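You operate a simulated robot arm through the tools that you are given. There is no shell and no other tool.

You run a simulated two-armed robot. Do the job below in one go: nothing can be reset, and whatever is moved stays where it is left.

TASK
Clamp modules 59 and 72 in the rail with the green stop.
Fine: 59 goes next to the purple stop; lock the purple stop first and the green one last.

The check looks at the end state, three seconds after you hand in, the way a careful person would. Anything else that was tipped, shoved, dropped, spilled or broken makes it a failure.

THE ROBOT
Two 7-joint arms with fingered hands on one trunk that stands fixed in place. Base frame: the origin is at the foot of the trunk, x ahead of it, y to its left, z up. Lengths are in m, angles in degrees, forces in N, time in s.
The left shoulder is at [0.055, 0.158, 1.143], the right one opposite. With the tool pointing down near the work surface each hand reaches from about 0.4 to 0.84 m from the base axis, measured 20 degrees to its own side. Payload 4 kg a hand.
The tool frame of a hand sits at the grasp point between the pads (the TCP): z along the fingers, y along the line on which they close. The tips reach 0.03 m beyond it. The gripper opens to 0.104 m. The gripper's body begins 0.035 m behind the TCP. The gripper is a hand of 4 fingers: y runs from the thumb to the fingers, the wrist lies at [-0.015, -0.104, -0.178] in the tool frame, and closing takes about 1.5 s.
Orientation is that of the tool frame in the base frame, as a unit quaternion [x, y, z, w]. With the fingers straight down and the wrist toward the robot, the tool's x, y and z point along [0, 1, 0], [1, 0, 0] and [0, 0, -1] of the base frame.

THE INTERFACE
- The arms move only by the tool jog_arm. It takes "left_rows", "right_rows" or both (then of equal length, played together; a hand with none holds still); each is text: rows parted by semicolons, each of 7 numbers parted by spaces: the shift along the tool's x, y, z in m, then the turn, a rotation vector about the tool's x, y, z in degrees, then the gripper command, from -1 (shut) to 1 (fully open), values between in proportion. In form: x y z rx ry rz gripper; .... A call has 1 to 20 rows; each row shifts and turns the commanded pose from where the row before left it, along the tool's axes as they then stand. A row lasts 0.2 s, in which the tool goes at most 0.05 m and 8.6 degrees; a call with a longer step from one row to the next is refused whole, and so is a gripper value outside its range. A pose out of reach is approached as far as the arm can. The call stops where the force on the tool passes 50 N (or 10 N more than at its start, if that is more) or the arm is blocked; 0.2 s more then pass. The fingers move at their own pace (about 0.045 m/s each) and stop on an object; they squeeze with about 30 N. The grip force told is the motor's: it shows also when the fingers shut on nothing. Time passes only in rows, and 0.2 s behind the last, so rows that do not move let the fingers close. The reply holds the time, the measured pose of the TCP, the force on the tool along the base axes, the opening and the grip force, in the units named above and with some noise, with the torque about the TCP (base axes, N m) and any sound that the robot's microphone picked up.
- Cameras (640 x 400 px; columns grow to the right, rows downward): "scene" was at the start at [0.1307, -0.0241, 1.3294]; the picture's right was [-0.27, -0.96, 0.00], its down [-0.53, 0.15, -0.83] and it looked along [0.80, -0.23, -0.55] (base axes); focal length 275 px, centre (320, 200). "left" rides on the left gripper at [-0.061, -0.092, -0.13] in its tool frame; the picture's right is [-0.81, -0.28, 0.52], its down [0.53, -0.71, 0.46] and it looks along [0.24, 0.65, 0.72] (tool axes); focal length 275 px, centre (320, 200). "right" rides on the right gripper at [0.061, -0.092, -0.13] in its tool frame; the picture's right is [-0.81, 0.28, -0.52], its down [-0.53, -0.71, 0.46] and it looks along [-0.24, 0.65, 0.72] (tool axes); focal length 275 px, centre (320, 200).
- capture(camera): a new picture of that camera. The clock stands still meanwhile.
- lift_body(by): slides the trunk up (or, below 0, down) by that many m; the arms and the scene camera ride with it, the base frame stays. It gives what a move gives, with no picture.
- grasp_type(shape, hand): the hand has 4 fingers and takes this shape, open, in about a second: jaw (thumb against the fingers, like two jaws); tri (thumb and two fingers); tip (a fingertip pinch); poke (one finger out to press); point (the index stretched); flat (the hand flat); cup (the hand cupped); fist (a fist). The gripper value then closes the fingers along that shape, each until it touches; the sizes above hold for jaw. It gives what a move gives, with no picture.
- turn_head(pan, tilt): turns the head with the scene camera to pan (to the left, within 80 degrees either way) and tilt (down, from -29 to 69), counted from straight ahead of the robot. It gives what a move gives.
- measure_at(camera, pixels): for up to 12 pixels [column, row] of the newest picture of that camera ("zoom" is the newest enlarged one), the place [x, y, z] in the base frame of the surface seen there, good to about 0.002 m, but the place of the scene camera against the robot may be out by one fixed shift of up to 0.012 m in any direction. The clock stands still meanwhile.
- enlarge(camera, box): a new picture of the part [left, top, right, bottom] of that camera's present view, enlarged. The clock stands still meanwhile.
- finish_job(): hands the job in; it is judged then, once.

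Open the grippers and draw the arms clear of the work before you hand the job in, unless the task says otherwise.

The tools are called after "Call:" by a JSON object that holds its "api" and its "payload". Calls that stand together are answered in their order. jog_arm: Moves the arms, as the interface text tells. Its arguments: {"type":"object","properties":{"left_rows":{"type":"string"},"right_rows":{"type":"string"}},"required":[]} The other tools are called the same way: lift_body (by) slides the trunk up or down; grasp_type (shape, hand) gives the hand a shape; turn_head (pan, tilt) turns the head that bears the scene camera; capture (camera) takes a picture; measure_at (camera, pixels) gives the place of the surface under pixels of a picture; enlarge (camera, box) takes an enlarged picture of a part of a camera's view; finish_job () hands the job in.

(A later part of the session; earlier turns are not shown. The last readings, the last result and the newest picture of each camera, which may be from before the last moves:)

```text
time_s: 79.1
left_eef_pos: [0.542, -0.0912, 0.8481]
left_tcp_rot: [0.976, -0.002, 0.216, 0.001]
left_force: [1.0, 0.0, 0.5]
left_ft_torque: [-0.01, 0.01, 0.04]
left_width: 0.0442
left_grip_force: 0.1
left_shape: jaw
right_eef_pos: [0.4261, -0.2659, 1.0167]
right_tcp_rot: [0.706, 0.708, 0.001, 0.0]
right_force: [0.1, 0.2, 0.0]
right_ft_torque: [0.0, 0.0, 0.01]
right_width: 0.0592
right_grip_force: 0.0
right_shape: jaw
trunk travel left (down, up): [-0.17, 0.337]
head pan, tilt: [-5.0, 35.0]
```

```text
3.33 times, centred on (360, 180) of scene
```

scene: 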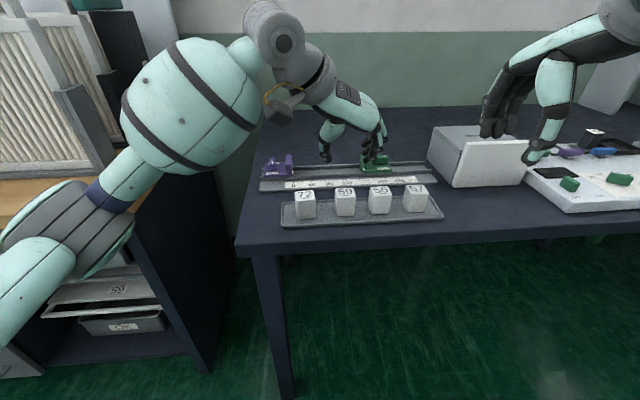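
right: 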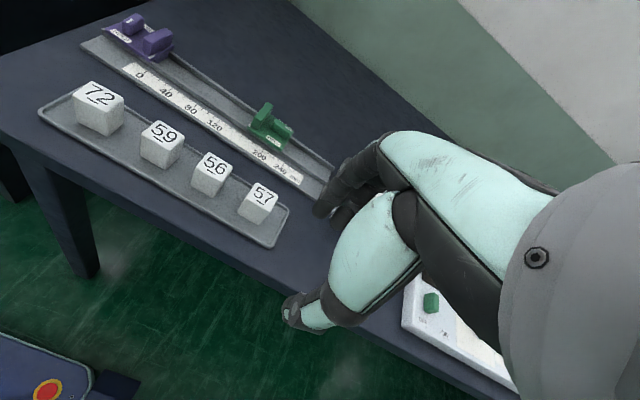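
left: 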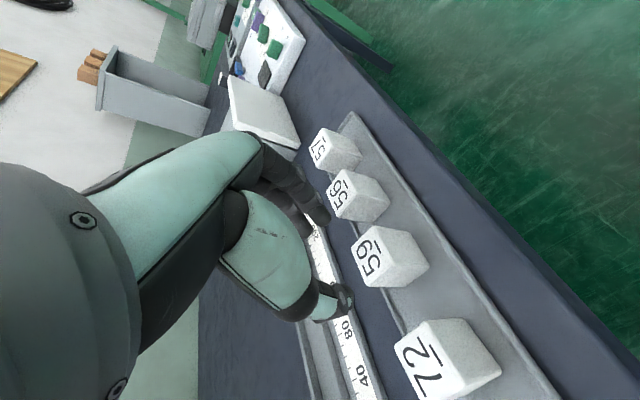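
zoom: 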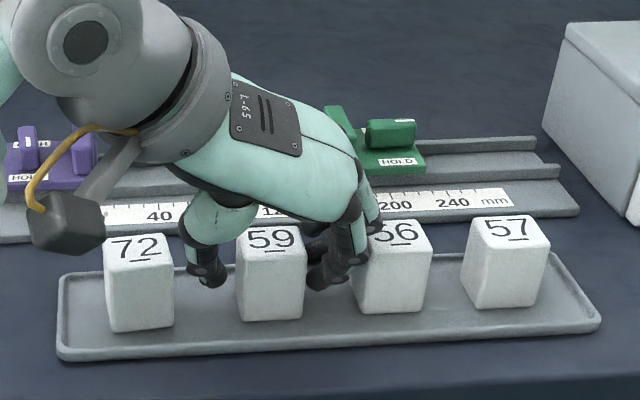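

The fingers and thumb straddle 59 with no contact force. I close the grip.

Call:
{"api": "jog_arm", "payload": {"left_rows": "0 0 0 0 0 0 -0.4; 0 0 0 0 0 0 -0.7; 0 0 0 0 0 0 -1; 0 0 0 0 0 0 -1; 0 0 0 0 0 0 -1; 0 0 0 0 0 0 -1"}}

Call:
{"api": "enlarge", "payload": {"camera": "scene", "box": [270, 120, 450, 240]}}

```text
time_s: 80.5
left_eef_pos: [0.5431, -0.0901, 0.8486]
left_tcp_rot: [0.976, -0.002, 0.216, 0.0]
left_force: [-0.6, -0.7, 0.5]
left_ft_torque: [0.01, -0.02, 0.03]
left_width: 0.0305
left_grip_force: 30.3
left_shape: jaw
right_eef_pos: [0.4271, -0.2657, 1.0177]
right_tcp_rot: [0.707, 0.707, 0.0, -0.001]
right_force: [-0.1, -0.2, -0.4]
right_ft_torque: [0.0, 0.01, -0.03]
right_width: 0.0595
right_grip_force: 0.0
right_shape: jaw
trunk travel left (down, up): [-0.17, 0.337]
head pan, tilt: [-5.0, 35.0]
```

```text
3.33 times, centred on (360, 180) of scene
```

zoom: 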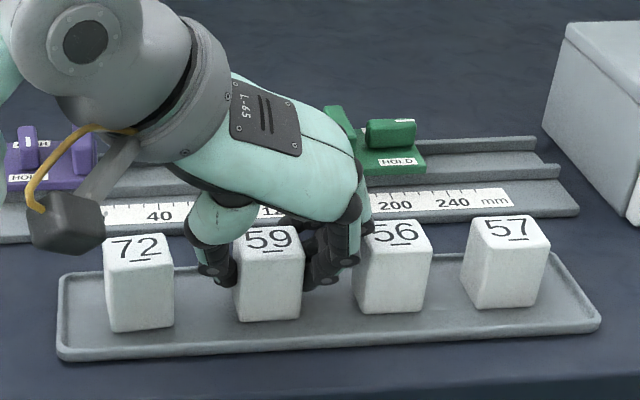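

59 is gripped (0.0305, 30 N). I lift it straight up by 0.085.

Call:
{"api": "jog_arm", "payload": {"left_rows": "0.0034 0 -0.00725 0 0 0 -1; 0.00507 0 -0.01087 0 0 0 -1; 0.0076 0 -0.0163 0 0 0 -1; 0.0076 0 -0.0163 0 0 0 -1; 0.0076 0 -0.0163 0 0 0 -1; 0.0046 0 -0.0098 0 0 0 -1; 0 0 0 0 0 0 -1"}}

Call:
{"api": "enlarge", "payload": {"camera": "scene", "box": [270, 100, 450, 240]}}

Call:
{"api": "capture", "payload": {"camera": "left"}}

Call:
{"api": "enlarge", "payload": {"camera": "right", "box": [60, 50, 300, 250]}}

```text
time_s: 82.1
left_eef_pos: [0.5427, -0.0925, 0.9316]
left_tcp_rot: [0.976, -0.001, 0.216, 0.001]
left_force: [0.3, 0.1, -0.3]
left_ft_torque: [-0.03, 0.01, 0.02]
left_width: 0.0308
left_grip_force: 29.2
left_shape: jaw
right_eef_pos: [0.4265, -0.2667, 1.0159]
right_tcp_rot: [0.707, 0.707, 0.001, -0.001]
right_force: [-0.3, 0.4, -0.1]
right_ft_torque: [0.0, 0.0, -0.01]
right_width: 0.0596
right_grip_force: 0.0
right_shape: jaw
trunk travel left (down, up): [-0.17, 0.337]
head pan, tilt: [-5.0, 35.0]
```

```text
2.86 times, centred on (360, 170) of scene
```

zoom: 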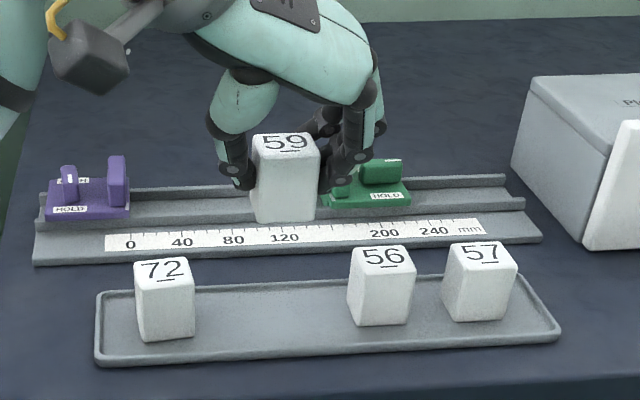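

```text
taken
```

left: 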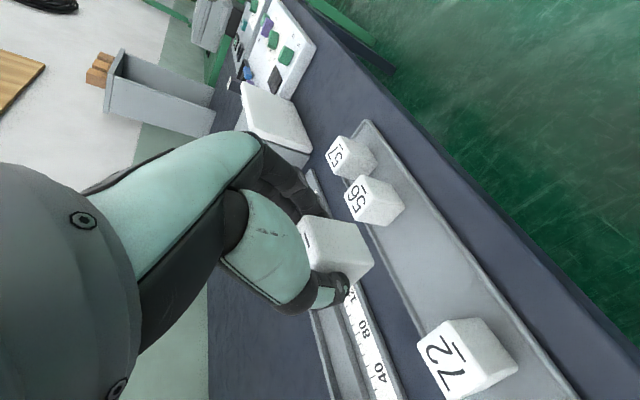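

```text
2.00 times, centred on (180, 150) of right
```

zoom: 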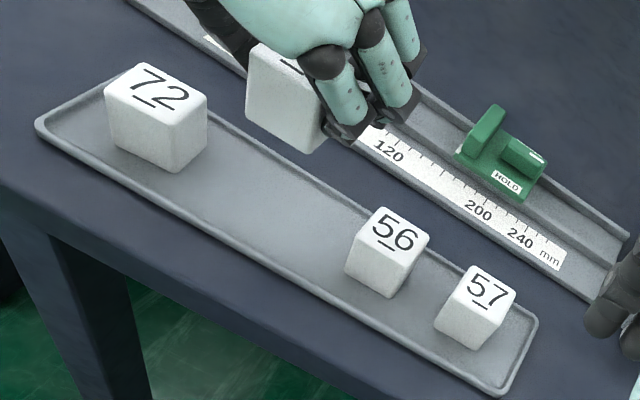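

59 hangs level. I measure its faces in the hand from the right and left views for its offset from the TCP.

Call:
{"api": "measure_at", "payload": {"camera": "zoom", "pixels": [[252, 70], [255, 105], [275, 100], [298, 140], [302, 110], [315, 120], [312, 145], [252, 55], [300, 90], [275, 125]]}}

Call:
{"api": "measure_at", "payload": {"camera": "left", "pixels": [[330, 235], [350, 250], [365, 265], [355, 275], [335, 268], [310, 225], [320, 220], [345, 225]]}}

```text
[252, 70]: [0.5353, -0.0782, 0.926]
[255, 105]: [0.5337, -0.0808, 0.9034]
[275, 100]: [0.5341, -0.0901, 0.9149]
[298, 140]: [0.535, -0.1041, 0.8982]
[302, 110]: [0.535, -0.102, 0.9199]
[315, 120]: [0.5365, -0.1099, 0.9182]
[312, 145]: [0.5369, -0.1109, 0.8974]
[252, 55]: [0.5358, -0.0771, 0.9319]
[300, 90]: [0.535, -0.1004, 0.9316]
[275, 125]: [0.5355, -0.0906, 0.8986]
```

```text
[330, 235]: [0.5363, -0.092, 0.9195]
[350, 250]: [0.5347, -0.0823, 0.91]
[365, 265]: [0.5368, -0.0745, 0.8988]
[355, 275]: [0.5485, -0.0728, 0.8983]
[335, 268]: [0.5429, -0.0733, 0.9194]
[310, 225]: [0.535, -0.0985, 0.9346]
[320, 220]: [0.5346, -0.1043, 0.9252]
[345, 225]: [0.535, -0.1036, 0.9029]
```

59's centre is at TCP + (0.0073, 0.0005) and its bottom 0.0446 below the TCP. I carry it over the channel to TCP (0.6877, −0.042, 0.935), leaving room for the thumb beside the purple stop.

Call:
{"api": "jog_arm", "payload": {"left_rows": "0.0221 -0.0084 0.00977 0 0 0 -1; 0.0221 -0.0084 0.00977 0 0 0 -1; 0.0221 -0.0084 0.00977 0 0 0 -1; 0.0221 -0.0084 0.00977 0 0 0 -1; 0.0221 -0.0084 0.00977 0 0 0 -1; 0.0221 -0.0084 0.00977 0 0 0 -1; 0 0 0 0 0 0 -1; 0 0 0 0 0 0 -1"}}

Call:
{"api": "enlarge", "payload": {"camera": "scene", "box": [240, 60, 450, 220]}}

Call:
{"api": "enlarge", "payload": {"camera": "right", "box": [60, 0, 320, 200]}}

```text
time_s: 83.9
left_eef_pos: [0.6869, -0.0407, 0.938]
left_tcp_rot: [0.976, -0.002, 0.216, 0.0]
left_force: [0.9, 0.3, -0.4]
left_ft_torque: [-0.01, -0.04, -0.04]
left_width: 0.0306
left_grip_force: 30.2
left_shape: jaw
right_eef_pos: [0.428, -0.2667, 1.0174]
right_tcp_rot: [0.707, 0.708, 0.001, -0.002]
right_force: [0.4, 0.2, 1.0]
right_ft_torque: [0.0, -0.02, -0.01]
right_width: 0.0595
right_grip_force: 0.0
right_shape: jaw
trunk travel left (down, up): [-0.17, 0.337]
head pan, tilt: [-5.0, 35.0]
```

```text
2.50 times, centred on (345, 140) of scene
```

zoom: 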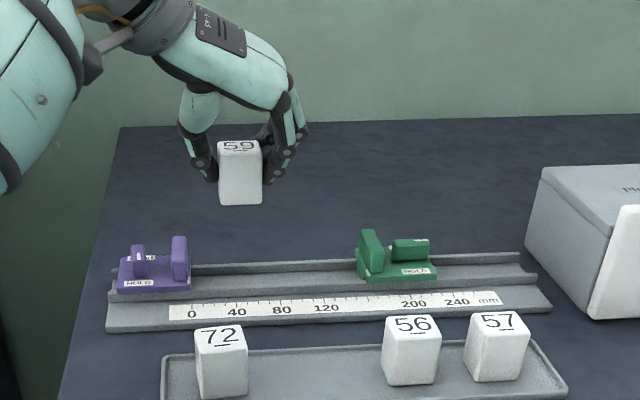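

```text
2.00 times, centred on (190, 100) of right
```

zoom: 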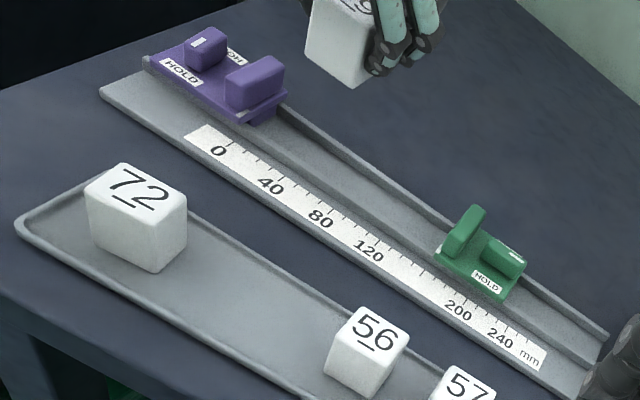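

The hand is over the rail with no reach flags, at (0.6869, −0.0407, 0.938). I measure the module's faces there to fine-tune its x for the channel (centre 0.695).

Call:
{"api": "measure_at", "payload": {"camera": "zoom", "pixels": [[315, 20], [320, 50], [335, 40], [350, 70], [355, 40], [370, 60], [312, 40], [340, 65]]}}

Call:
{"api": "capture", "payload": {"camera": "left"}}

Call:
{"api": "measure_at", "payload": {"camera": "left", "pixels": [[330, 235], [350, 250], [365, 265], [355, 275], [335, 268], [320, 225], [345, 230]]}}

```text
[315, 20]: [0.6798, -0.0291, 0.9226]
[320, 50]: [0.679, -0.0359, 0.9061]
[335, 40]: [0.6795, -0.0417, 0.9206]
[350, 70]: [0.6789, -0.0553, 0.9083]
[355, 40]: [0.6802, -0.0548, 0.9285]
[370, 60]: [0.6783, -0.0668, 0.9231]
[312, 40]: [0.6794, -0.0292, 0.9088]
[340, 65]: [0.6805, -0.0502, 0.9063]
```

```text
taken
```

left: 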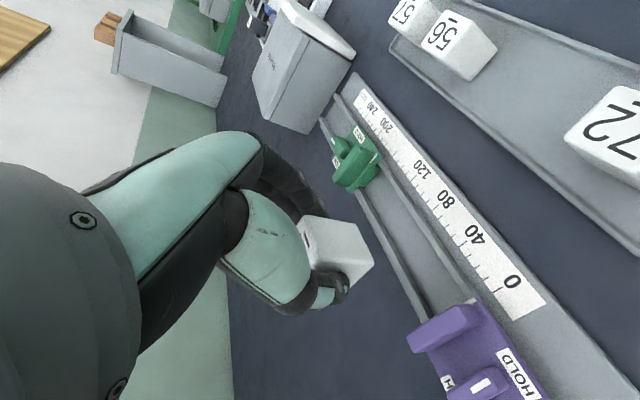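

```text
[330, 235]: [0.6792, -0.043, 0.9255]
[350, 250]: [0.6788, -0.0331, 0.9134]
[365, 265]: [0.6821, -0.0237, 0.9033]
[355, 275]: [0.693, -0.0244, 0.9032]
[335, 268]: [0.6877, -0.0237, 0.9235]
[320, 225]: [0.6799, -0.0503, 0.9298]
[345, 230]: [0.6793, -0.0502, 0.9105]
```

The front face is at x 0.6793 (target 0.680), so it will fit the channel, and the +y face is at −0.0237. I lower by 0.07, shifting 2 mm toward −y, then check.

Call:
{"api": "jog_arm", "payload": {"left_rows": "-0.0059 0.0004 0.0127 0 0 0 -1; -0.0059 0.0004 0.0127 0 0 0 -1; -0.0059 0.0004 0.0127 0 0 0 -1; -0.0059 0.0004 0.0127 0 0 0 -1; -0.0059 0.0004 0.0127 0 0 0 -1; 0 0 0 0 0 0 -1; 0 0 0 0 0 0 -1"}}

Call:
{"api": "enlarge", "payload": {"camera": "right", "box": [90, 10, 270, 150]}}

Call:
{"api": "enlarge", "payload": {"camera": "scene", "box": [240, 90, 400, 210]}}

Call:
{"api": "capture", "payload": {"camera": "left"}}

```text
time_s: 85.5
left_eef_pos: [0.6894, -0.0448, 0.8645]
left_tcp_rot: [0.976, -0.002, 0.216, -0.001]
left_force: [0.3, -0.5, -1.0]
left_ft_torque: [0.0, 0.01, 0.0]
left_width: 0.031
left_grip_force: 30.0
left_shape: jaw
right_eef_pos: [0.4268, -0.2668, 1.0173]
right_tcp_rot: [0.707, 0.708, 0.0, -0.001]
right_force: [-0.6, 0.6, -1.6]
right_ft_torque: [-0.01, -0.03, 0.02]
right_width: 0.0594
right_grip_force: 0.1
right_shape: jaw
trunk travel left (down, up): [-0.17, 0.337]
head pan, tilt: [-5.0, 35.0]
```

```text
2.86 times, centred on (180, 80) of right
```

zoom: 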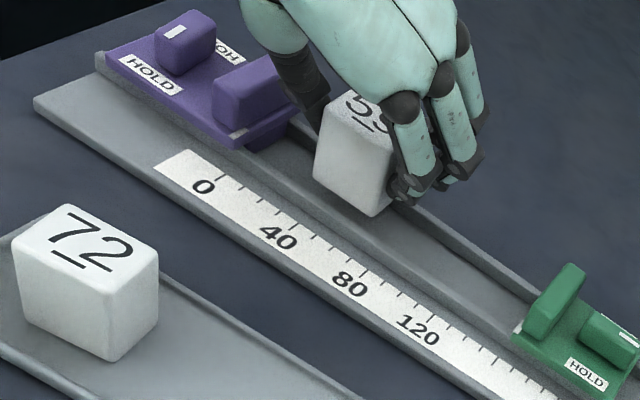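

```text
3.33 times, centred on (320, 150) of scene
```

zoom: 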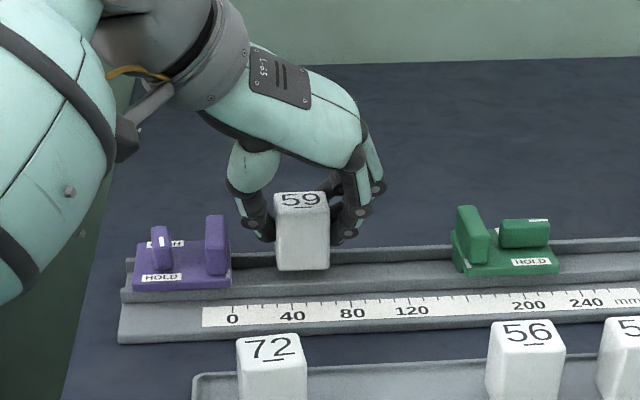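

```text
taken
```

left: 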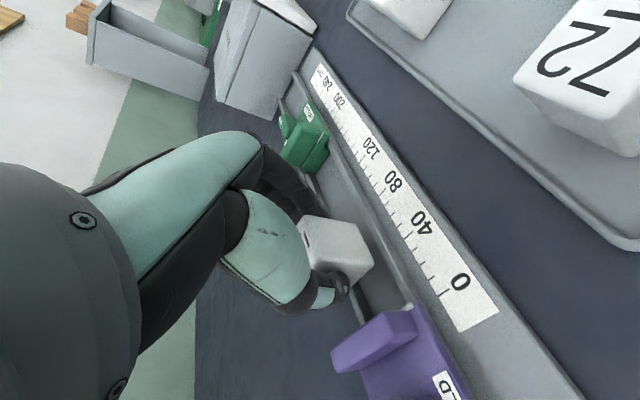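

59's bottom is just above the lips. I measure its front face against the near lip before letting it in.

Call:
{"api": "enlarge", "payload": {"camera": "right", "box": [160, 30, 240, 100]}}

Call:
{"api": "measure_at", "payload": {"camera": "zoom", "pixels": [[180, 150], [230, 180], [260, 230], [290, 260], [160, 200], [250, 275], [200, 300], [240, 310], [310, 290], [150, 130], [300, 200], [215, 225]]}}

```text
5.71 times, centred on (200, 65) of right
```

zoom: 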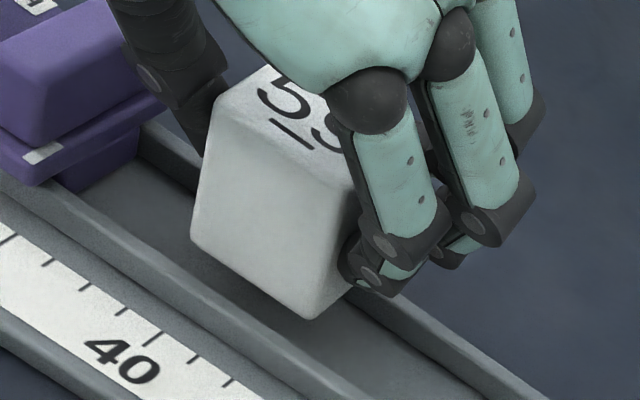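

```text
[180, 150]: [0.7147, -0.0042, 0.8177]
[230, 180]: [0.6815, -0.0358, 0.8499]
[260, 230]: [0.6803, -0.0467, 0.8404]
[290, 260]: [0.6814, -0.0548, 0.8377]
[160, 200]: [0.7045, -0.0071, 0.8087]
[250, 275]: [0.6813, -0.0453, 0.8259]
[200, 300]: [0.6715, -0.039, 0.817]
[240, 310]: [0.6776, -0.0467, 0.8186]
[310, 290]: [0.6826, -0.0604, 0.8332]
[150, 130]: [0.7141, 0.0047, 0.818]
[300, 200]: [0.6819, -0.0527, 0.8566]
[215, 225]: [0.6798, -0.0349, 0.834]
```

The front face is at x 0.681 and the near lip's inner edge at 0.677, so it fits; I move 1 mm nearer and lower 12 mm in small rows.

Call:
{"api": "jog_arm", "payload": {"left_rows": "-0.0015 0 0.0026 0 0 0 -1; -0.0015 0 0.0026 0 0 0 -1; -0.0015 0 0.0026 0 0 0 -1; -0.0015 0 0.0026 0 0 0 -1; 0 0 0 0 0 0 -1"}}

Call:
{"api": "enlarge", "payload": {"camera": "right", "box": [160, 30, 240, 100]}}

```text
time_s: 86.7
left_eef_pos: [0.688, -0.0453, 0.8536]
left_tcp_rot: [0.976, -0.003, 0.216, 0.0]
left_force: [0.4, -0.5, -0.6]
left_ft_torque: [0.0, -0.01, 0.03]
left_width: 0.031
left_grip_force: 29.9
left_shape: jaw
right_eef_pos: [0.427, -0.2663, 1.0175]
right_tcp_rot: [0.706, 0.708, 0.0, -0.001]
right_force: [0.4, 0.3, 0.2]
right_ft_torque: [0.0, 0.0, 0.01]
right_width: 0.0596
right_grip_force: 0.0
right_shape: jaw
trunk travel left (down, up): [-0.17, 0.337]
head pan, tilt: [-5.0, 35.0]
```

```text
5.71 times, centred on (200, 65) of right
```

zoom: 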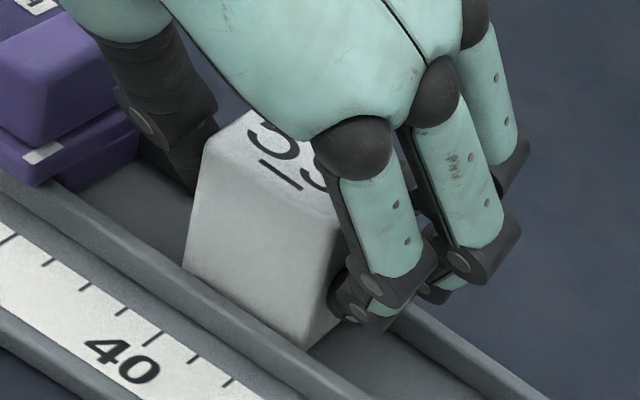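

59 is between the lips. I lower it the last 1–2 mm until it rests.

Call:
{"api": "jog_arm", "payload": {"left_rows": "-0.00042 0 0.0009 0 0 0 -1; -0.00042 0 0.0009 0 0 0 -1; 0 0 0 0 0 0 -1"}}

```text
time_s: 87.5
left_eef_pos: [0.6875, -0.0449, 0.8511]
left_tcp_rot: [0.976, -0.002, 0.217, 0.0]
left_force: [0.5, 0.0, 0.2]
left_ft_torque: [-0.01, -0.02, -0.02]
left_width: 0.0304
left_grip_force: 29.7
left_shape: jaw
right_eef_pos: [0.4271, -0.2659, 1.0172]
right_tcp_rot: [0.707, 0.708, 0.0, -0.001]
right_force: [0.4, 0.1, -0.3]
right_ft_torque: [0.0, -0.01, -0.03]
right_width: 0.0594
right_grip_force: 0.0
right_shape: jaw
trunk travel left (down, up): [-0.17, 0.337]
head pan, tilt: [-5.0, 35.0]
```

No contact yet at z 0.8511. I lower a little more.

Call:
{"api": "jog_arm", "payload": {"left_rows": "-0.00042 0 0.0009 0 0 0 -1; -0.00042 0 0.0009 0 0 0 -1; 0 0 0 0 0 0 -1"}}

Call:
{"api": "enlarge", "payload": {"camera": "right", "box": [160, 30, 240, 100]}}

```text
time_s: 88.3
left_eef_pos: [0.6872, -0.0464, 0.8495]
left_tcp_rot: [0.976, -0.003, 0.219, 0.001]
left_force: [-0.4, -1.3, 10.2]
left_ft_torque: [-0.13, -0.09, 0.05]
left_width: 0.0307
left_grip_force: 30.0
left_shape: jaw
right_eef_pos: [0.4261, -0.2658, 1.0184]
right_tcp_rot: [0.707, 0.708, 0.001, 0.0]
right_force: [0.1, 1.2, -0.2]
right_ft_torque: [0.0, 0.01, 0.0]
right_width: 0.0595
right_grip_force: 0.0
right_shape: jaw
trunk travel left (down, up): [-0.17, 0.337]
head pan, tilt: [-5.0, 35.0]
```

```text
5.71 times, centred on (200, 65) of right
```

zoom: 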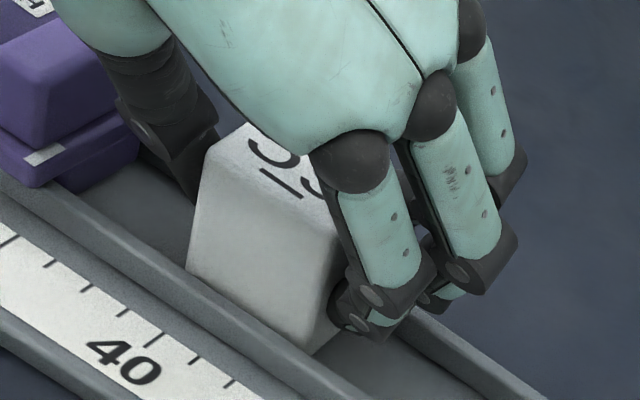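

It rests with 10 N. I ease up 1 mm, release by opening to 0.044, and rise.

Call:
{"api": "jog_arm", "payload": {"left_rows": "0.00042 0 -0.0009 0 0 0 -1; 0 0 0 0 0 0 -0.5; 0 0 0 0 0 0 -0.2; 0 0 0 0 0 0 -0.154; 0 0 0 0 0 0 -0.154; 0.00423 0 -0.00906 0 0 0 -0.154; 0.00634 0 -0.01359 0 0 0 -0.154; 0.00845 0 -0.0181 0 0 0 -0.154; 0.00845 0 -0.0181 0 0 0 -0.154; 0 0 0 0 0 0 -0.154"}}

Call:
{"api": "enlarge", "payload": {"camera": "right", "box": [90, 10, 270, 150]}}

Call:
{"api": "enlarge", "payload": {"camera": "scene", "box": [240, 90, 400, 210]}}

```text
time_s: 90.5
left_eef_pos: [0.6872, -0.0435, 0.9162]
left_tcp_rot: [0.976, -0.002, 0.216, -0.001]
left_force: [-0.2, 0.7, 0.3]
left_ft_torque: [0.0, 0.0, 0.0]
left_width: 0.0438
left_grip_force: 0.0
left_shape: jaw
right_eef_pos: [0.4272, -0.2659, 1.0167]
right_tcp_rot: [0.707, 0.707, -0.001, -0.001]
right_force: [-0.5, -0.7, -0.1]
right_ft_torque: [0.02, 0.0, -0.01]
right_width: 0.0595
right_grip_force: 0.0
right_shape: jaw
trunk travel left (down, up): [-0.17, 0.337]
head pan, tilt: [-5.0, 35.0]
```

```text
2.86 times, centred on (180, 80) of right
```

zoom: 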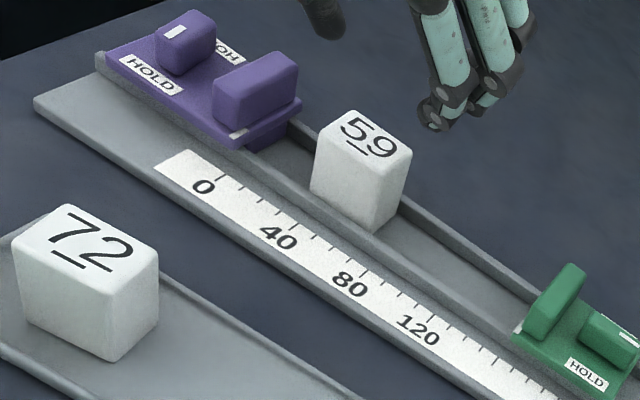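

```text
3.33 times, centred on (320, 150) of scene
```

zoom: 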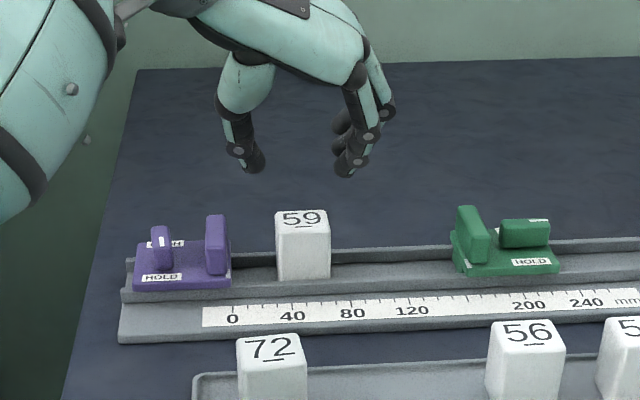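

59 stands upright in the channel, about 32 mm from the purple stop. I close the empty hand and move it to its −y side, to y≈−0.105, ready to push it up to the stop.

Call:
{"api": "jog_arm", "payload": {"left_rows": "0 0.0205 0 0 0 0 -0.6; 0 0.0205 0 0 0 0 -1; 0 0.0205 0 0 0 0 -1; 0 0 0 0 0 0 -1; 0 0 0 0 0 0 -1; 0 0 0 0 0 0 -1"}}

Call:
{"api": "capture", "payload": {"camera": "left"}}

Call:
{"api": "enlarge", "payload": {"camera": "right", "box": [90, 10, 310, 170]}}

Call:
{"api": "enlarge", "payload": {"camera": "scene", "box": [240, 60, 440, 210]}}

```text
time_s: 91.9
left_eef_pos: [0.6897, -0.1052, 0.9153]
left_tcp_rot: [0.976, -0.001, 0.217, 0.0]
left_force: [0.1, 0.2, -0.2]
left_ft_torque: [-0.01, 0.0, 0.02]
left_width: 0.0
left_grip_force: 29.6
left_shape: jaw
right_eef_pos: [0.4275, -0.2665, 1.0177]
right_tcp_rot: [0.707, 0.708, 0.001, -0.001]
right_force: [-0.4, 0.2, 0.0]
right_ft_torque: [0.03, 0.0, -0.03]
right_width: 0.0591
right_grip_force: 0.0
right_shape: jaw
trunk travel left (down, up): [-0.17, 0.337]
head pan, tilt: [-5.0, 35.0]
```

```text
taken
```

left: 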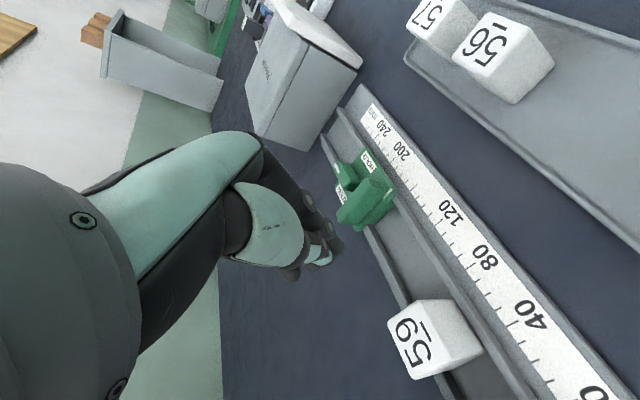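

```text
2.50 times, centred on (200, 90) of right
```

zoom: 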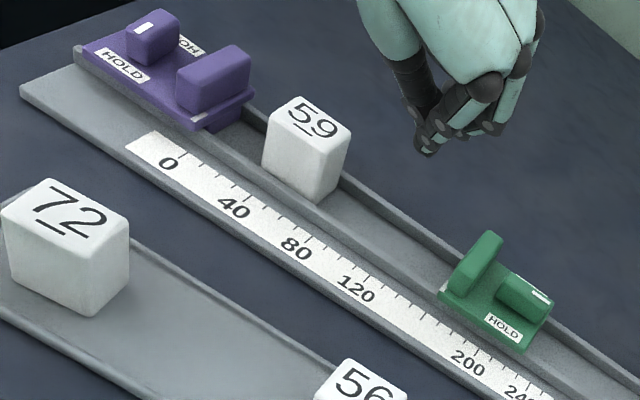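

```text
2.67 times, centred on (340, 135) of scene
```

zoom: 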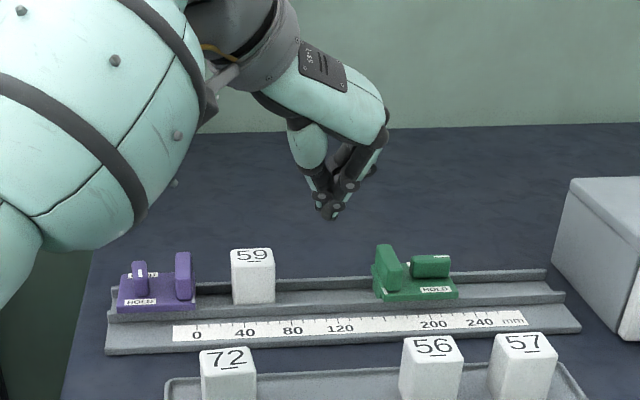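

The closed hand is a V, so pushing 59 with it would push at its top edge and could tip it. Instead I will make more room: push the free green stop about 40 mm toward −y with this closed hand, then let the green stop do the low pushing later. I lower the hand between 59 and the green jaw, to z≈0.866.

Call:
{"api": "jog_arm", "payload": {"left_rows": "-0.00528 0.00175 0.01133 0 0 0 -1; -0.00528 0.00175 0.01133 0 0 0 -1; -0.00528 0.00175 0.01133 0 0 0 -1; -0.00528 0.00175 0.01133 0 0 0 -1; 0 0 0 0 0 0 -1"}}

Call:
{"api": "capture", "payload": {"camera": "left"}}

Call:
{"api": "enlarge", "payload": {"camera": "right", "box": [130, 20, 310, 170]}}

Call:
{"api": "enlarge", "payload": {"camera": "scene", "box": [270, 100, 420, 200]}}

```text
time_s: 93.1
left_eef_pos: [0.6871, -0.1135, 0.8662]
left_tcp_rot: [0.976, -0.001, 0.217, 0.0]
left_force: [0.6, 0.5, 0.0]
left_ft_torque: [-0.03, 0.0, -0.02]
left_width: 0.0001
left_grip_force: 29.6
left_shape: jaw
right_eef_pos: [0.4266, -0.2663, 1.0176]
right_tcp_rot: [0.707, 0.708, 0.001, 0.0]
right_force: [0.1, -0.3, 0.5]
right_ft_torque: [0.04, 0.02, 0.02]
right_width: 0.0593
right_grip_force: 0.0
right_shape: jaw
trunk travel left (down, up): [-0.17, 0.337]
head pan, tilt: [-5.0, 35.0]
```

```text
taken
```

left: 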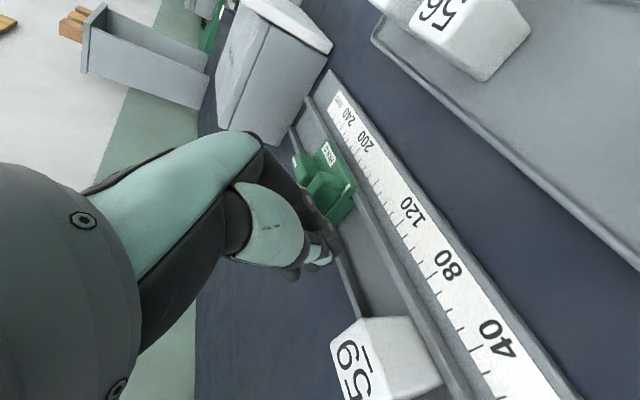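

```text
2.67 times, centred on (220, 95) of right
```

zoom: 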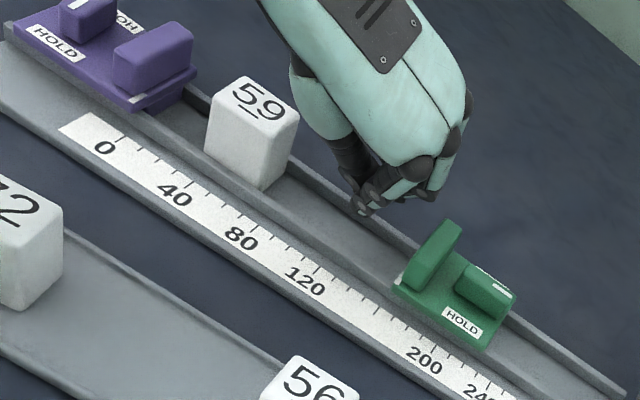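

```text
4.00 times, centred on (345, 150) of scene
```

zoom: 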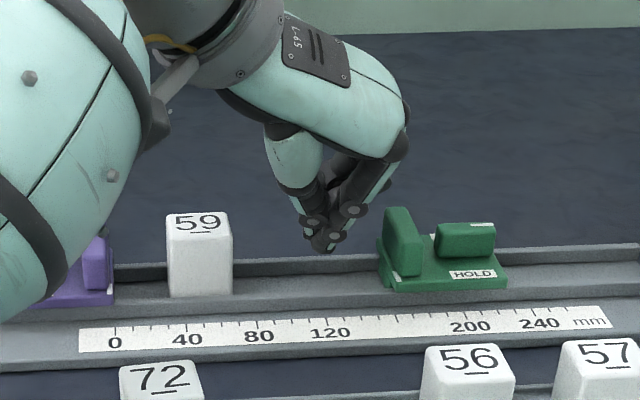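

The closed fingers are between 59 and the green jaw at the right height. I move toward −y in 8 mm rows until they meet the jaw.

Call:
{"api": "jog_arm", "payload": {"left_rows": "0 0.008 0 0 0 0 -1; 0 0.008 0 0 0 0 -1; 0 0.008 0 0 0 0 -1; 0 0.008 0 0 0 0 -1; 0 0.008 0 0 0 0 -1; 0 0 0 0 0 0 -1"}}

Call:
{"api": "enlarge", "payload": {"camera": "scene", "box": [270, 100, 420, 200]}}

```text
time_s: 94.5
left_eef_pos: [0.6885, -0.1526, 0.8664]
left_tcp_rot: [0.976, -0.002, 0.216, -0.001]
left_force: [-0.5, 0.6, -0.3]
left_ft_torque: [-0.02, 0.0, -0.04]
left_width: 0.0001
left_grip_force: 29.5
left_shape: jaw
right_eef_pos: [0.427, -0.2669, 1.0185]
right_tcp_rot: [0.707, 0.708, 0.001, 0.0]
right_force: [0.2, -0.5, -0.2]
right_ft_torque: [-0.02, 0.0, -0.01]
right_width: 0.0595
right_grip_force: 0.1
right_shape: jaw
trunk travel left (down, up): [-0.17, 0.337]
head pan, tilt: [-5.0, 35.0]
```

```text
4.00 times, centred on (345, 150) of scene
```

zoom: 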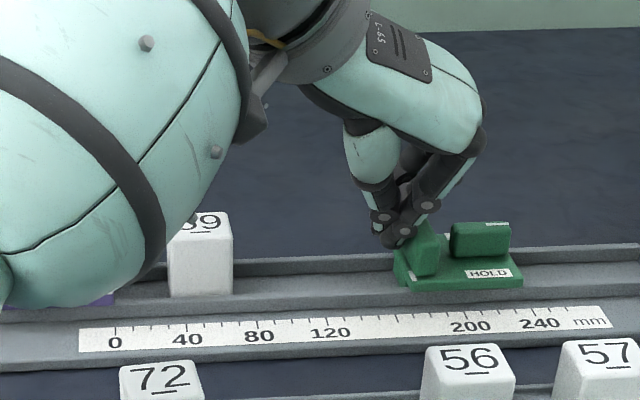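

The green stop slides easily (it has moved about 8 mm, under 1 N). I push it on by another 36 mm.

Call:
{"api": "jog_arm", "payload": {"left_rows": "0 0.008 0 0 0 0 -1; 0 0.008 0 0 0 0 -1; 0 0.008 0 0 0 0 -1; 0 0.008 0 0 0 0 -1; 0 0.004 0 0 0 0 -1; 0 0 0 0 0 0 -1"}}

Call:
{"api": "capture", "payload": {"camera": "scene"}}

Call:
{"api": "enlarge", "payload": {"camera": "scene", "box": [270, 100, 450, 220]}}

Call:
{"api": "enlarge", "payload": {"camera": "right", "box": [130, 20, 350, 200]}}

```text
time_s: 95.9
left_eef_pos: [0.6914, -0.193, 0.8669]
left_tcp_rot: [0.976, -0.005, 0.217, 0.0]
left_force: [0.0, 0.2, -0.1]
left_ft_torque: [0.02, 0.04, 0.0]
left_width: 0.0
left_grip_force: 29.8
left_shape: jaw
right_eef_pos: [0.4264, -0.2678, 1.0175]
right_tcp_rot: [0.706, 0.708, 0.001, 0.0]
right_force: [-0.4, -0.7, -0.4]
right_ft_torque: [0.01, 0.04, 0.02]
right_width: 0.0594
right_grip_force: 0.1
right_shape: jaw
trunk travel left (down, up): [-0.17, 0.337]
head pan, tilt: [-5.0, 35.0]
```

```text
taken
```

scene: 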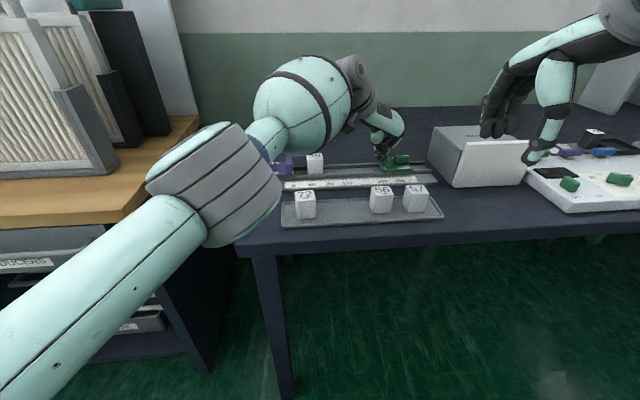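

```text
3.33 times, centred on (360, 160) of scene
```

zoom: 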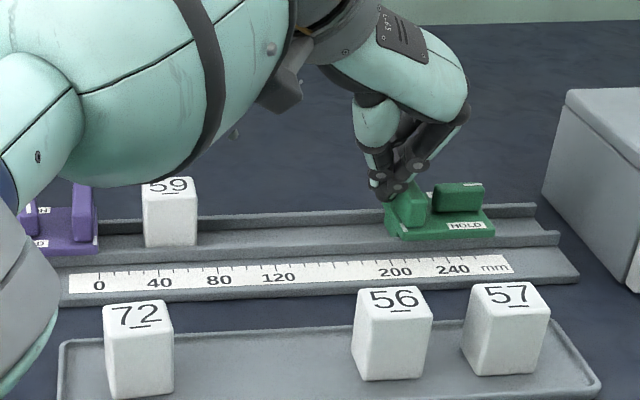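

```text
2.22 times, centred on (240, 110) of right
```

zoom: 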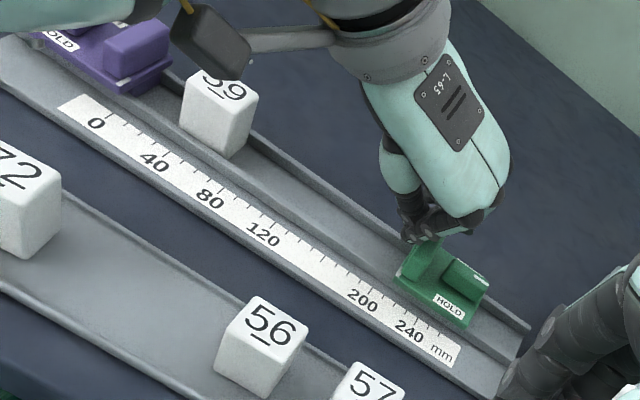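

The green stop is now at about the 200 mark, giving ample room. I lift the left hand away and move it over module 72, opening to 0.055.

Call:
{"api": "jog_arm", "payload": {"left_rows": "0 -0.01 0 0 0 0 -1; 0.011 0 -0.02356 0 0 0 -1; 0.011 0 -0.02356 0 0 0 -1; 0.011 0 -0.02356 0 0 0 0.06; -0.01968 -0.0235 -0.00918 0 0 0 0.06; -0.01968 -0.0235 -0.00918 0 0 0 0.06; -0.01968 -0.0235 -0.00918 0 0 0 0.06; -0.01968 -0.0235 -0.00918 0 0 0 0.06; -0.01968 -0.0235 -0.00918 0 0 0 0.06; -0.01968 -0.0235 -0.00918 0 0 0 0.06; -0.01968 -0.0235 -0.00918 0 0 0 0.06; 0 0 0 0 0 0 0.06; 0 0 0 0 0 0 0.06"}}

Call:
{"api": "capture", "payload": {"camera": "left"}}

Call:
{"api": "enlarge", "payload": {"camera": "right", "box": [60, 50, 340, 250]}}

Call:
{"api": "capture", "payload": {"camera": "scene"}}

```text
time_s: 98.7
left_eef_pos: [0.5243, -0.011, 0.9413]
left_tcp_rot: [0.976, -0.002, 0.217, 0.0]
left_force: [0.4, 0.2, 0.0]
left_ft_torque: [-0.01, 0.04, 0.03]
left_width: 0.0548
left_grip_force: 0.0
left_shape: jaw
left hand out of reach, approached as far as the arm can: row 3
right_eef_pos: [0.4275, -0.2659, 1.0179]
right_tcp_rot: [0.707, 0.708, 0.001, 0.0]
right_force: [-0.7, -0.3, 0.2]
right_ft_torque: [0.0, 0.02, 0.03]
right_width: 0.0595
right_grip_force: 0.1
right_shape: jaw
trunk travel left (down, up): [-0.17, 0.337]
head pan, tilt: [-5.0, 35.0]
```

```text
taken
```

left: 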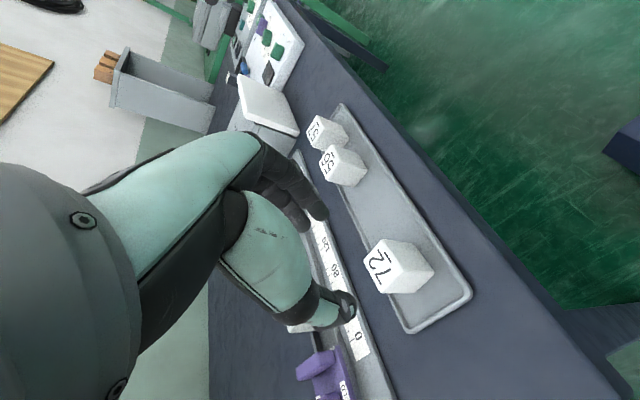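

```text
2.00 times, centred on (200, 150) of right
```

zoom: 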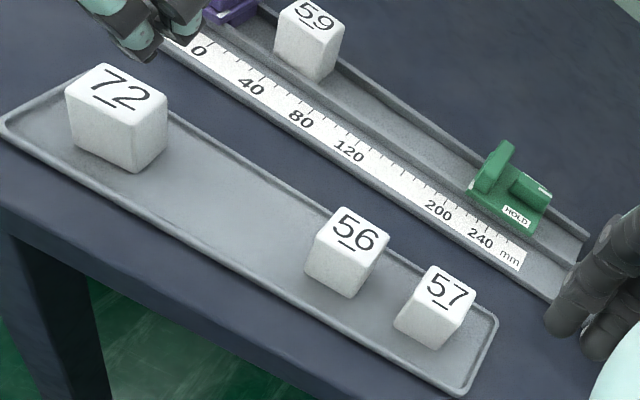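

```text
taken
```

scene: 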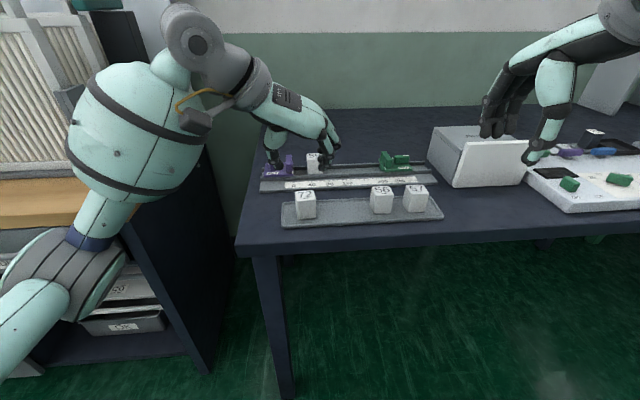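

59 stands undisturbed and the left hand is at (0.524, −0.011, 0.941). I measure 72's top corners in the right view.

Call:
{"api": "enlarge", "payload": {"camera": "right", "box": [85, 70, 155, 145]}}

Call:
{"api": "measure_at", "payload": {"camera": "zoom", "pixels": [[100, 95], [190, 80], [335, 150], [240, 210], [140, 100], [300, 190], [200, 180], [270, 110], [120, 150], [240, 320], [110, 250], [320, 220]]}}

```text
5.33 times, centred on (120, 108) of right
```

zoom: 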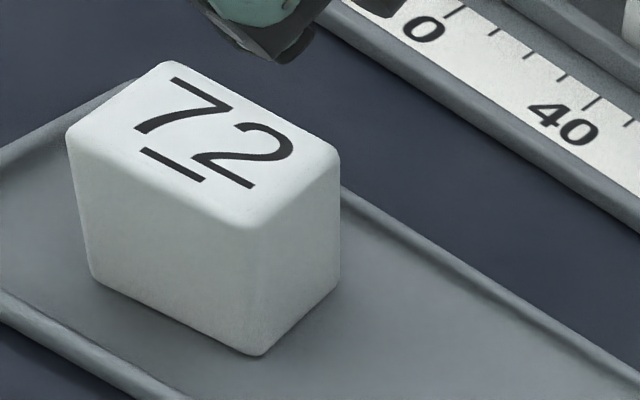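

```text
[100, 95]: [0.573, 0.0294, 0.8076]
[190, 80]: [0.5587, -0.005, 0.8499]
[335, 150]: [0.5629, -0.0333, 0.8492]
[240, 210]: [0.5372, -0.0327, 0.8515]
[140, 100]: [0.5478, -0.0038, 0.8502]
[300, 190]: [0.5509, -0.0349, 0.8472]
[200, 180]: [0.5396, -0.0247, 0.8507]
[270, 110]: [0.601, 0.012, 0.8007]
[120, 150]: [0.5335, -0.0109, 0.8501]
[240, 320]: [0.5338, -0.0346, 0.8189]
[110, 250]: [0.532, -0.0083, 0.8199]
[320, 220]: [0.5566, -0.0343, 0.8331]
```

Call:
{"api": "measure_at", "payload": {"camera": "zoom", "pixels": [[72, 132], [160, 68], [332, 158], [255, 222], [80, 180], [160, 250], [250, 290], [280, 270], [330, 200], [115, 97], [290, 240], [220, 270]]}}

```text
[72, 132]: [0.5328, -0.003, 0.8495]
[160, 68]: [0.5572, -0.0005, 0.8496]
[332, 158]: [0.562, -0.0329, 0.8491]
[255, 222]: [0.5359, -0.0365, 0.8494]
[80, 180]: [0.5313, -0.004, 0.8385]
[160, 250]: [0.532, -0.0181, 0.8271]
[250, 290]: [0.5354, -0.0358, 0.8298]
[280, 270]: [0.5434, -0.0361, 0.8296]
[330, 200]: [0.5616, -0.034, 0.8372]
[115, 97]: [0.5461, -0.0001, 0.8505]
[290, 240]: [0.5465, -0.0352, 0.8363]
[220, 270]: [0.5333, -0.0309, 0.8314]
```

72's centre is at (0.547, −0.018), yawed about +5°. I shift over it, match the 5° yaw, and descend part way.

Call:
{"api": "jog_arm", "payload": {"left_rows": "0.01395 0.0077 0.0065 0 0 0 0.06; 0 0 0 2.11 0 -4.53 0.06; -0.00789 0 0.01691 0 0 0 0.06; -0.00789 0 0.01691 0 0 0 0.06; -0.00789 0 0.01691 0 0 0 0.06; 0 0 0 0 0 0 0.06"}}

Call:
{"api": "capture", "payload": {"camera": "left"}}

Call:
{"api": "enlarge", "payload": {"camera": "left", "box": [240, 130, 440, 350]}}

Call:
{"api": "enlarge", "payload": {"camera": "scene", "box": [250, 110, 410, 240]}}

```text
time_s: 100.1
left_eef_pos: [0.541, -0.0192, 0.8811]
left_tcp_rot: [0.975, 0.04, 0.216, -0.01]
left_force: [-0.4, 0.3, -0.8]
left_ft_torque: [-0.02, -0.02, 0.01]
left_width: 0.0549
left_grip_force: 0.0
left_shape: jaw
right_eef_pos: [0.4276, -0.2657, 1.0169]
right_tcp_rot: [0.707, 0.708, 0.001, 0.0]
right_force: [0.2, 0.1, 0.3]
right_ft_torque: [0.02, 0.01, -0.01]
right_width: 0.0592
right_grip_force: 0.1
right_shape: jaw
trunk travel left (down, up): [-0.17, 0.337]
head pan, tilt: [-5.0, 35.0]
```

```text
taken
```

left: 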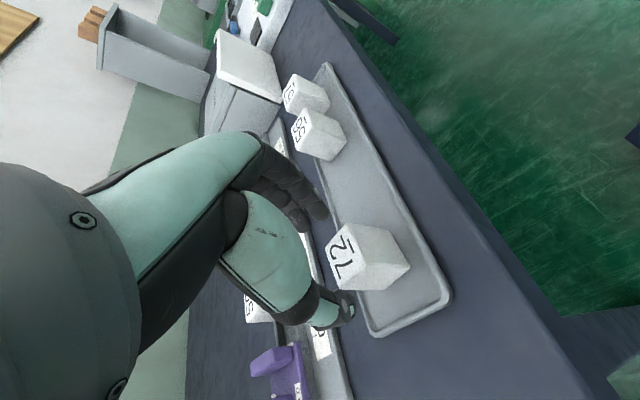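

```text
1.82 times, centred on (340, 240) of left
```

zoom: 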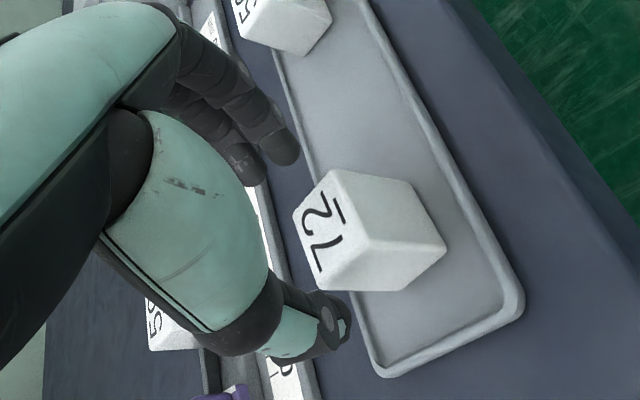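

```text
3.08 times, centred on (330, 175) of scene
```

zoom: 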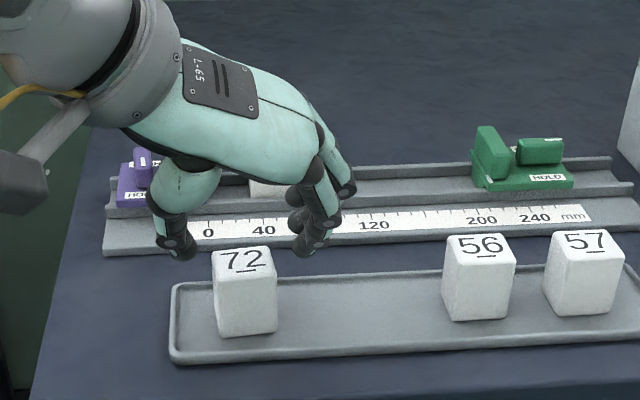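

The hand straddles 72. I descend the last 31 mm to z≈0.850 in small rows.

Call:
{"api": "jog_arm", "payload": {"left_rows": "-0.00328 0 0.00703 0 0 0 0.06; -0.00328 0 0.00703 0 0 0 0.06; -0.00328 0 0.00703 0 0 0 0.06; -0.00328 0 0.00703 0 0 0 0.06; 0 0 0 0 0 0 0.06"}}

Call:
{"api": "enlarge", "payload": {"camera": "left", "box": [240, 130, 440, 350]}}

```text
time_s: 101.3
left_eef_pos: [0.5405, -0.0185, 0.8521]
left_tcp_rot: [0.975, 0.041, 0.216, -0.009]
left_force: [-0.5, -0.2, -0.2]
left_ft_torque: [-0.02, -0.03, 0.01]
left_width: 0.0547
left_grip_force: 0.1
left_shape: jaw
right_eef_pos: [0.4262, -0.2666, 1.0179]
right_tcp_rot: [0.706, 0.708, 0.0, -0.001]
right_force: [1.1, 0.5, -0.2]
right_ft_torque: [-0.01, -0.02, -0.02]
right_width: 0.0594
right_grip_force: 0.0
right_shape: jaw
trunk travel left (down, up): [-0.17, 0.337]
head pan, tilt: [-5.0, 35.0]
```

```text
1.82 times, centred on (340, 240) of left
```

zoom: 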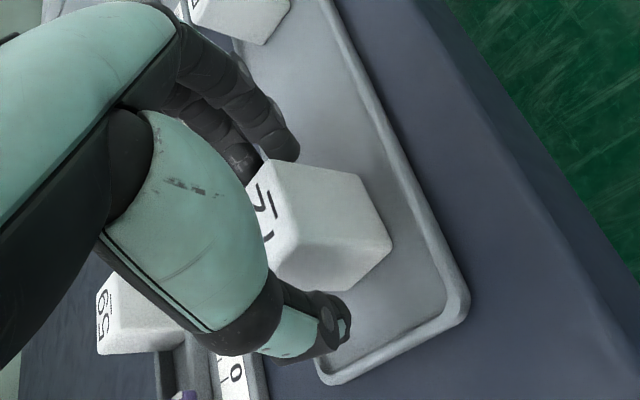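

In position with no contact force. I close on 72.

Call:
{"api": "jog_arm", "payload": {"left_rows": "-0.0006 0 0.0013 0 0 0 -0.1; 0 0 0 0 0 0 -0.5; 0 0 0 0 0 0 -1; 0 0 0 0 0 0 -1; 0 0 0 0 0 0 -1; 0 0 0 0 0 0 -1; 0 0 0 0 0 0 -1"}}

Call:
{"api": "enlarge", "payload": {"camera": "left", "box": [240, 130, 440, 350]}}

```text
time_s: 102.9
left_eef_pos: [0.5415, -0.0186, 0.8507]
left_tcp_rot: [0.975, 0.041, 0.217, -0.009]
left_force: [0.8, 0.5, 0.8]
left_ft_torque: [-0.01, 0.03, -0.03]
left_width: 0.0312
left_grip_force: 30.0
left_shape: jaw
right_eef_pos: [0.4263, -0.2662, 1.0182]
right_tcp_rot: [0.707, 0.707, 0.0, -0.001]
right_force: [-0.8, 1.0, -0.6]
right_ft_torque: [0.0, 0.0, -0.01]
right_width: 0.0595
right_grip_force: 0.0
right_shape: jaw
trunk travel left (down, up): [-0.17, 0.337]
head pan, tilt: [-5.0, 35.0]
```

```text
1.82 times, centred on (340, 240) of left
```

zoom: 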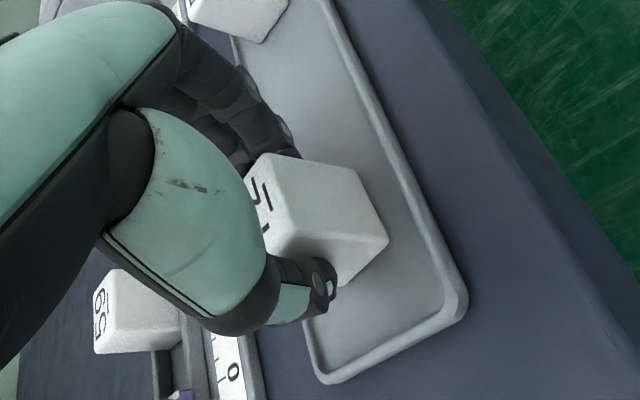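

72 is gripped (0.0312, 30 N). I lift it 0.085 and turn it back by 5° to line up with the rail.

Call:
{"api": "jog_arm", "payload": {"left_rows": "0.0034 0 -0.00725 0 0 0 -1; 0.00507 0 -0.01087 0 0 0 -1; 0.0076 0 -0.0163 0 0 0 -1; 0.0076 0 -0.0163 0 0 0 -1; 0.0076 0 -0.0163 0 0 0 -1; 0.0046 0 -0.0098 0 0 0 -1; 0 0 0 -2.11 0 4.53 -1; 0 0 0 0 0 0 -1"}}

Call:
{"api": "capture", "payload": {"camera": "left"}}

Call:
{"api": "enlarge", "payload": {"camera": "right", "box": [60, 20, 260, 180]}}

Call:
{"api": "enlarge", "payload": {"camera": "scene", "box": [250, 90, 430, 230]}}

```text
time_s: 104.7
left_eef_pos: [0.5405, -0.0196, 0.9353]
left_tcp_rot: [0.976, -0.002, 0.216, 0.0]
left_force: [-0.5, -0.1, 0.4]
left_ft_torque: [0.01, 0.01, 0.0]
left_width: 0.0312
left_grip_force: 30.1
left_shape: jaw
right_eef_pos: [0.4275, -0.2664, 1.0176]
right_tcp_rot: [0.706, 0.708, 0.001, 0.0]
right_force: [-0.1, -0.2, 0.4]
right_ft_torque: [-0.01, 0.02, 0.03]
right_width: 0.0596
right_grip_force: 0.2
right_shape: jaw
trunk travel left (down, up): [-0.17, 0.337]
head pan, tilt: [-5.0, 35.0]
```

```text
taken
```

left: 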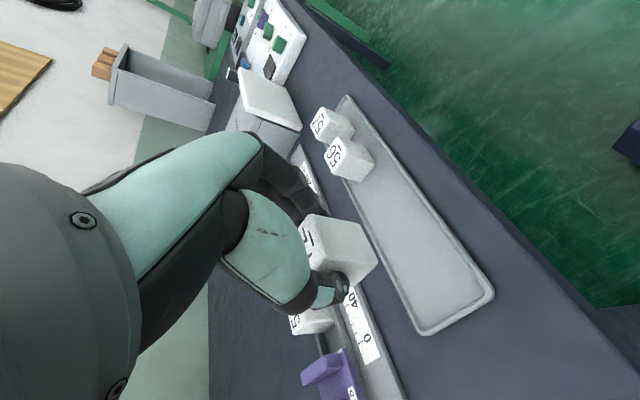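

```text
2.50 times, centred on (160, 100) of right
```

zoom: 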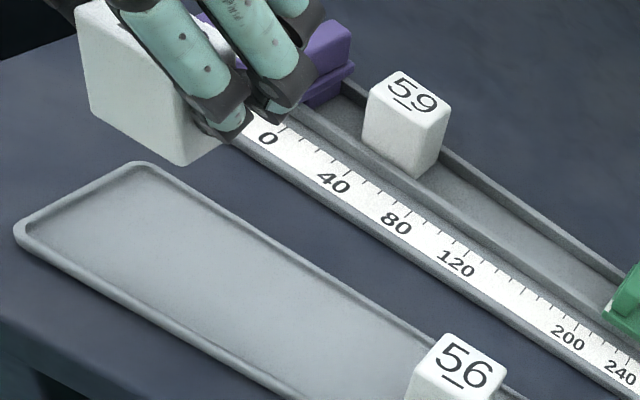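

```text
2.86 times, centred on (340, 160) of scene
```

zoom: 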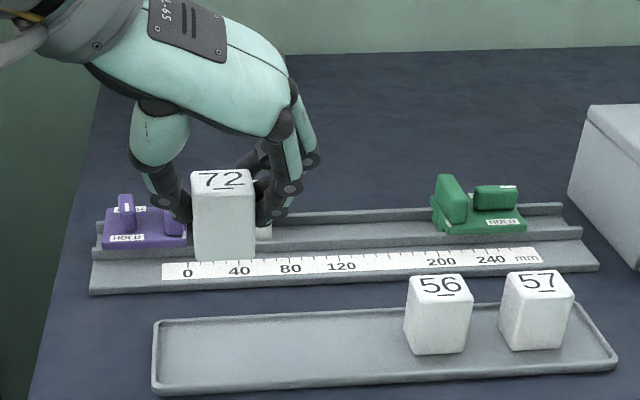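

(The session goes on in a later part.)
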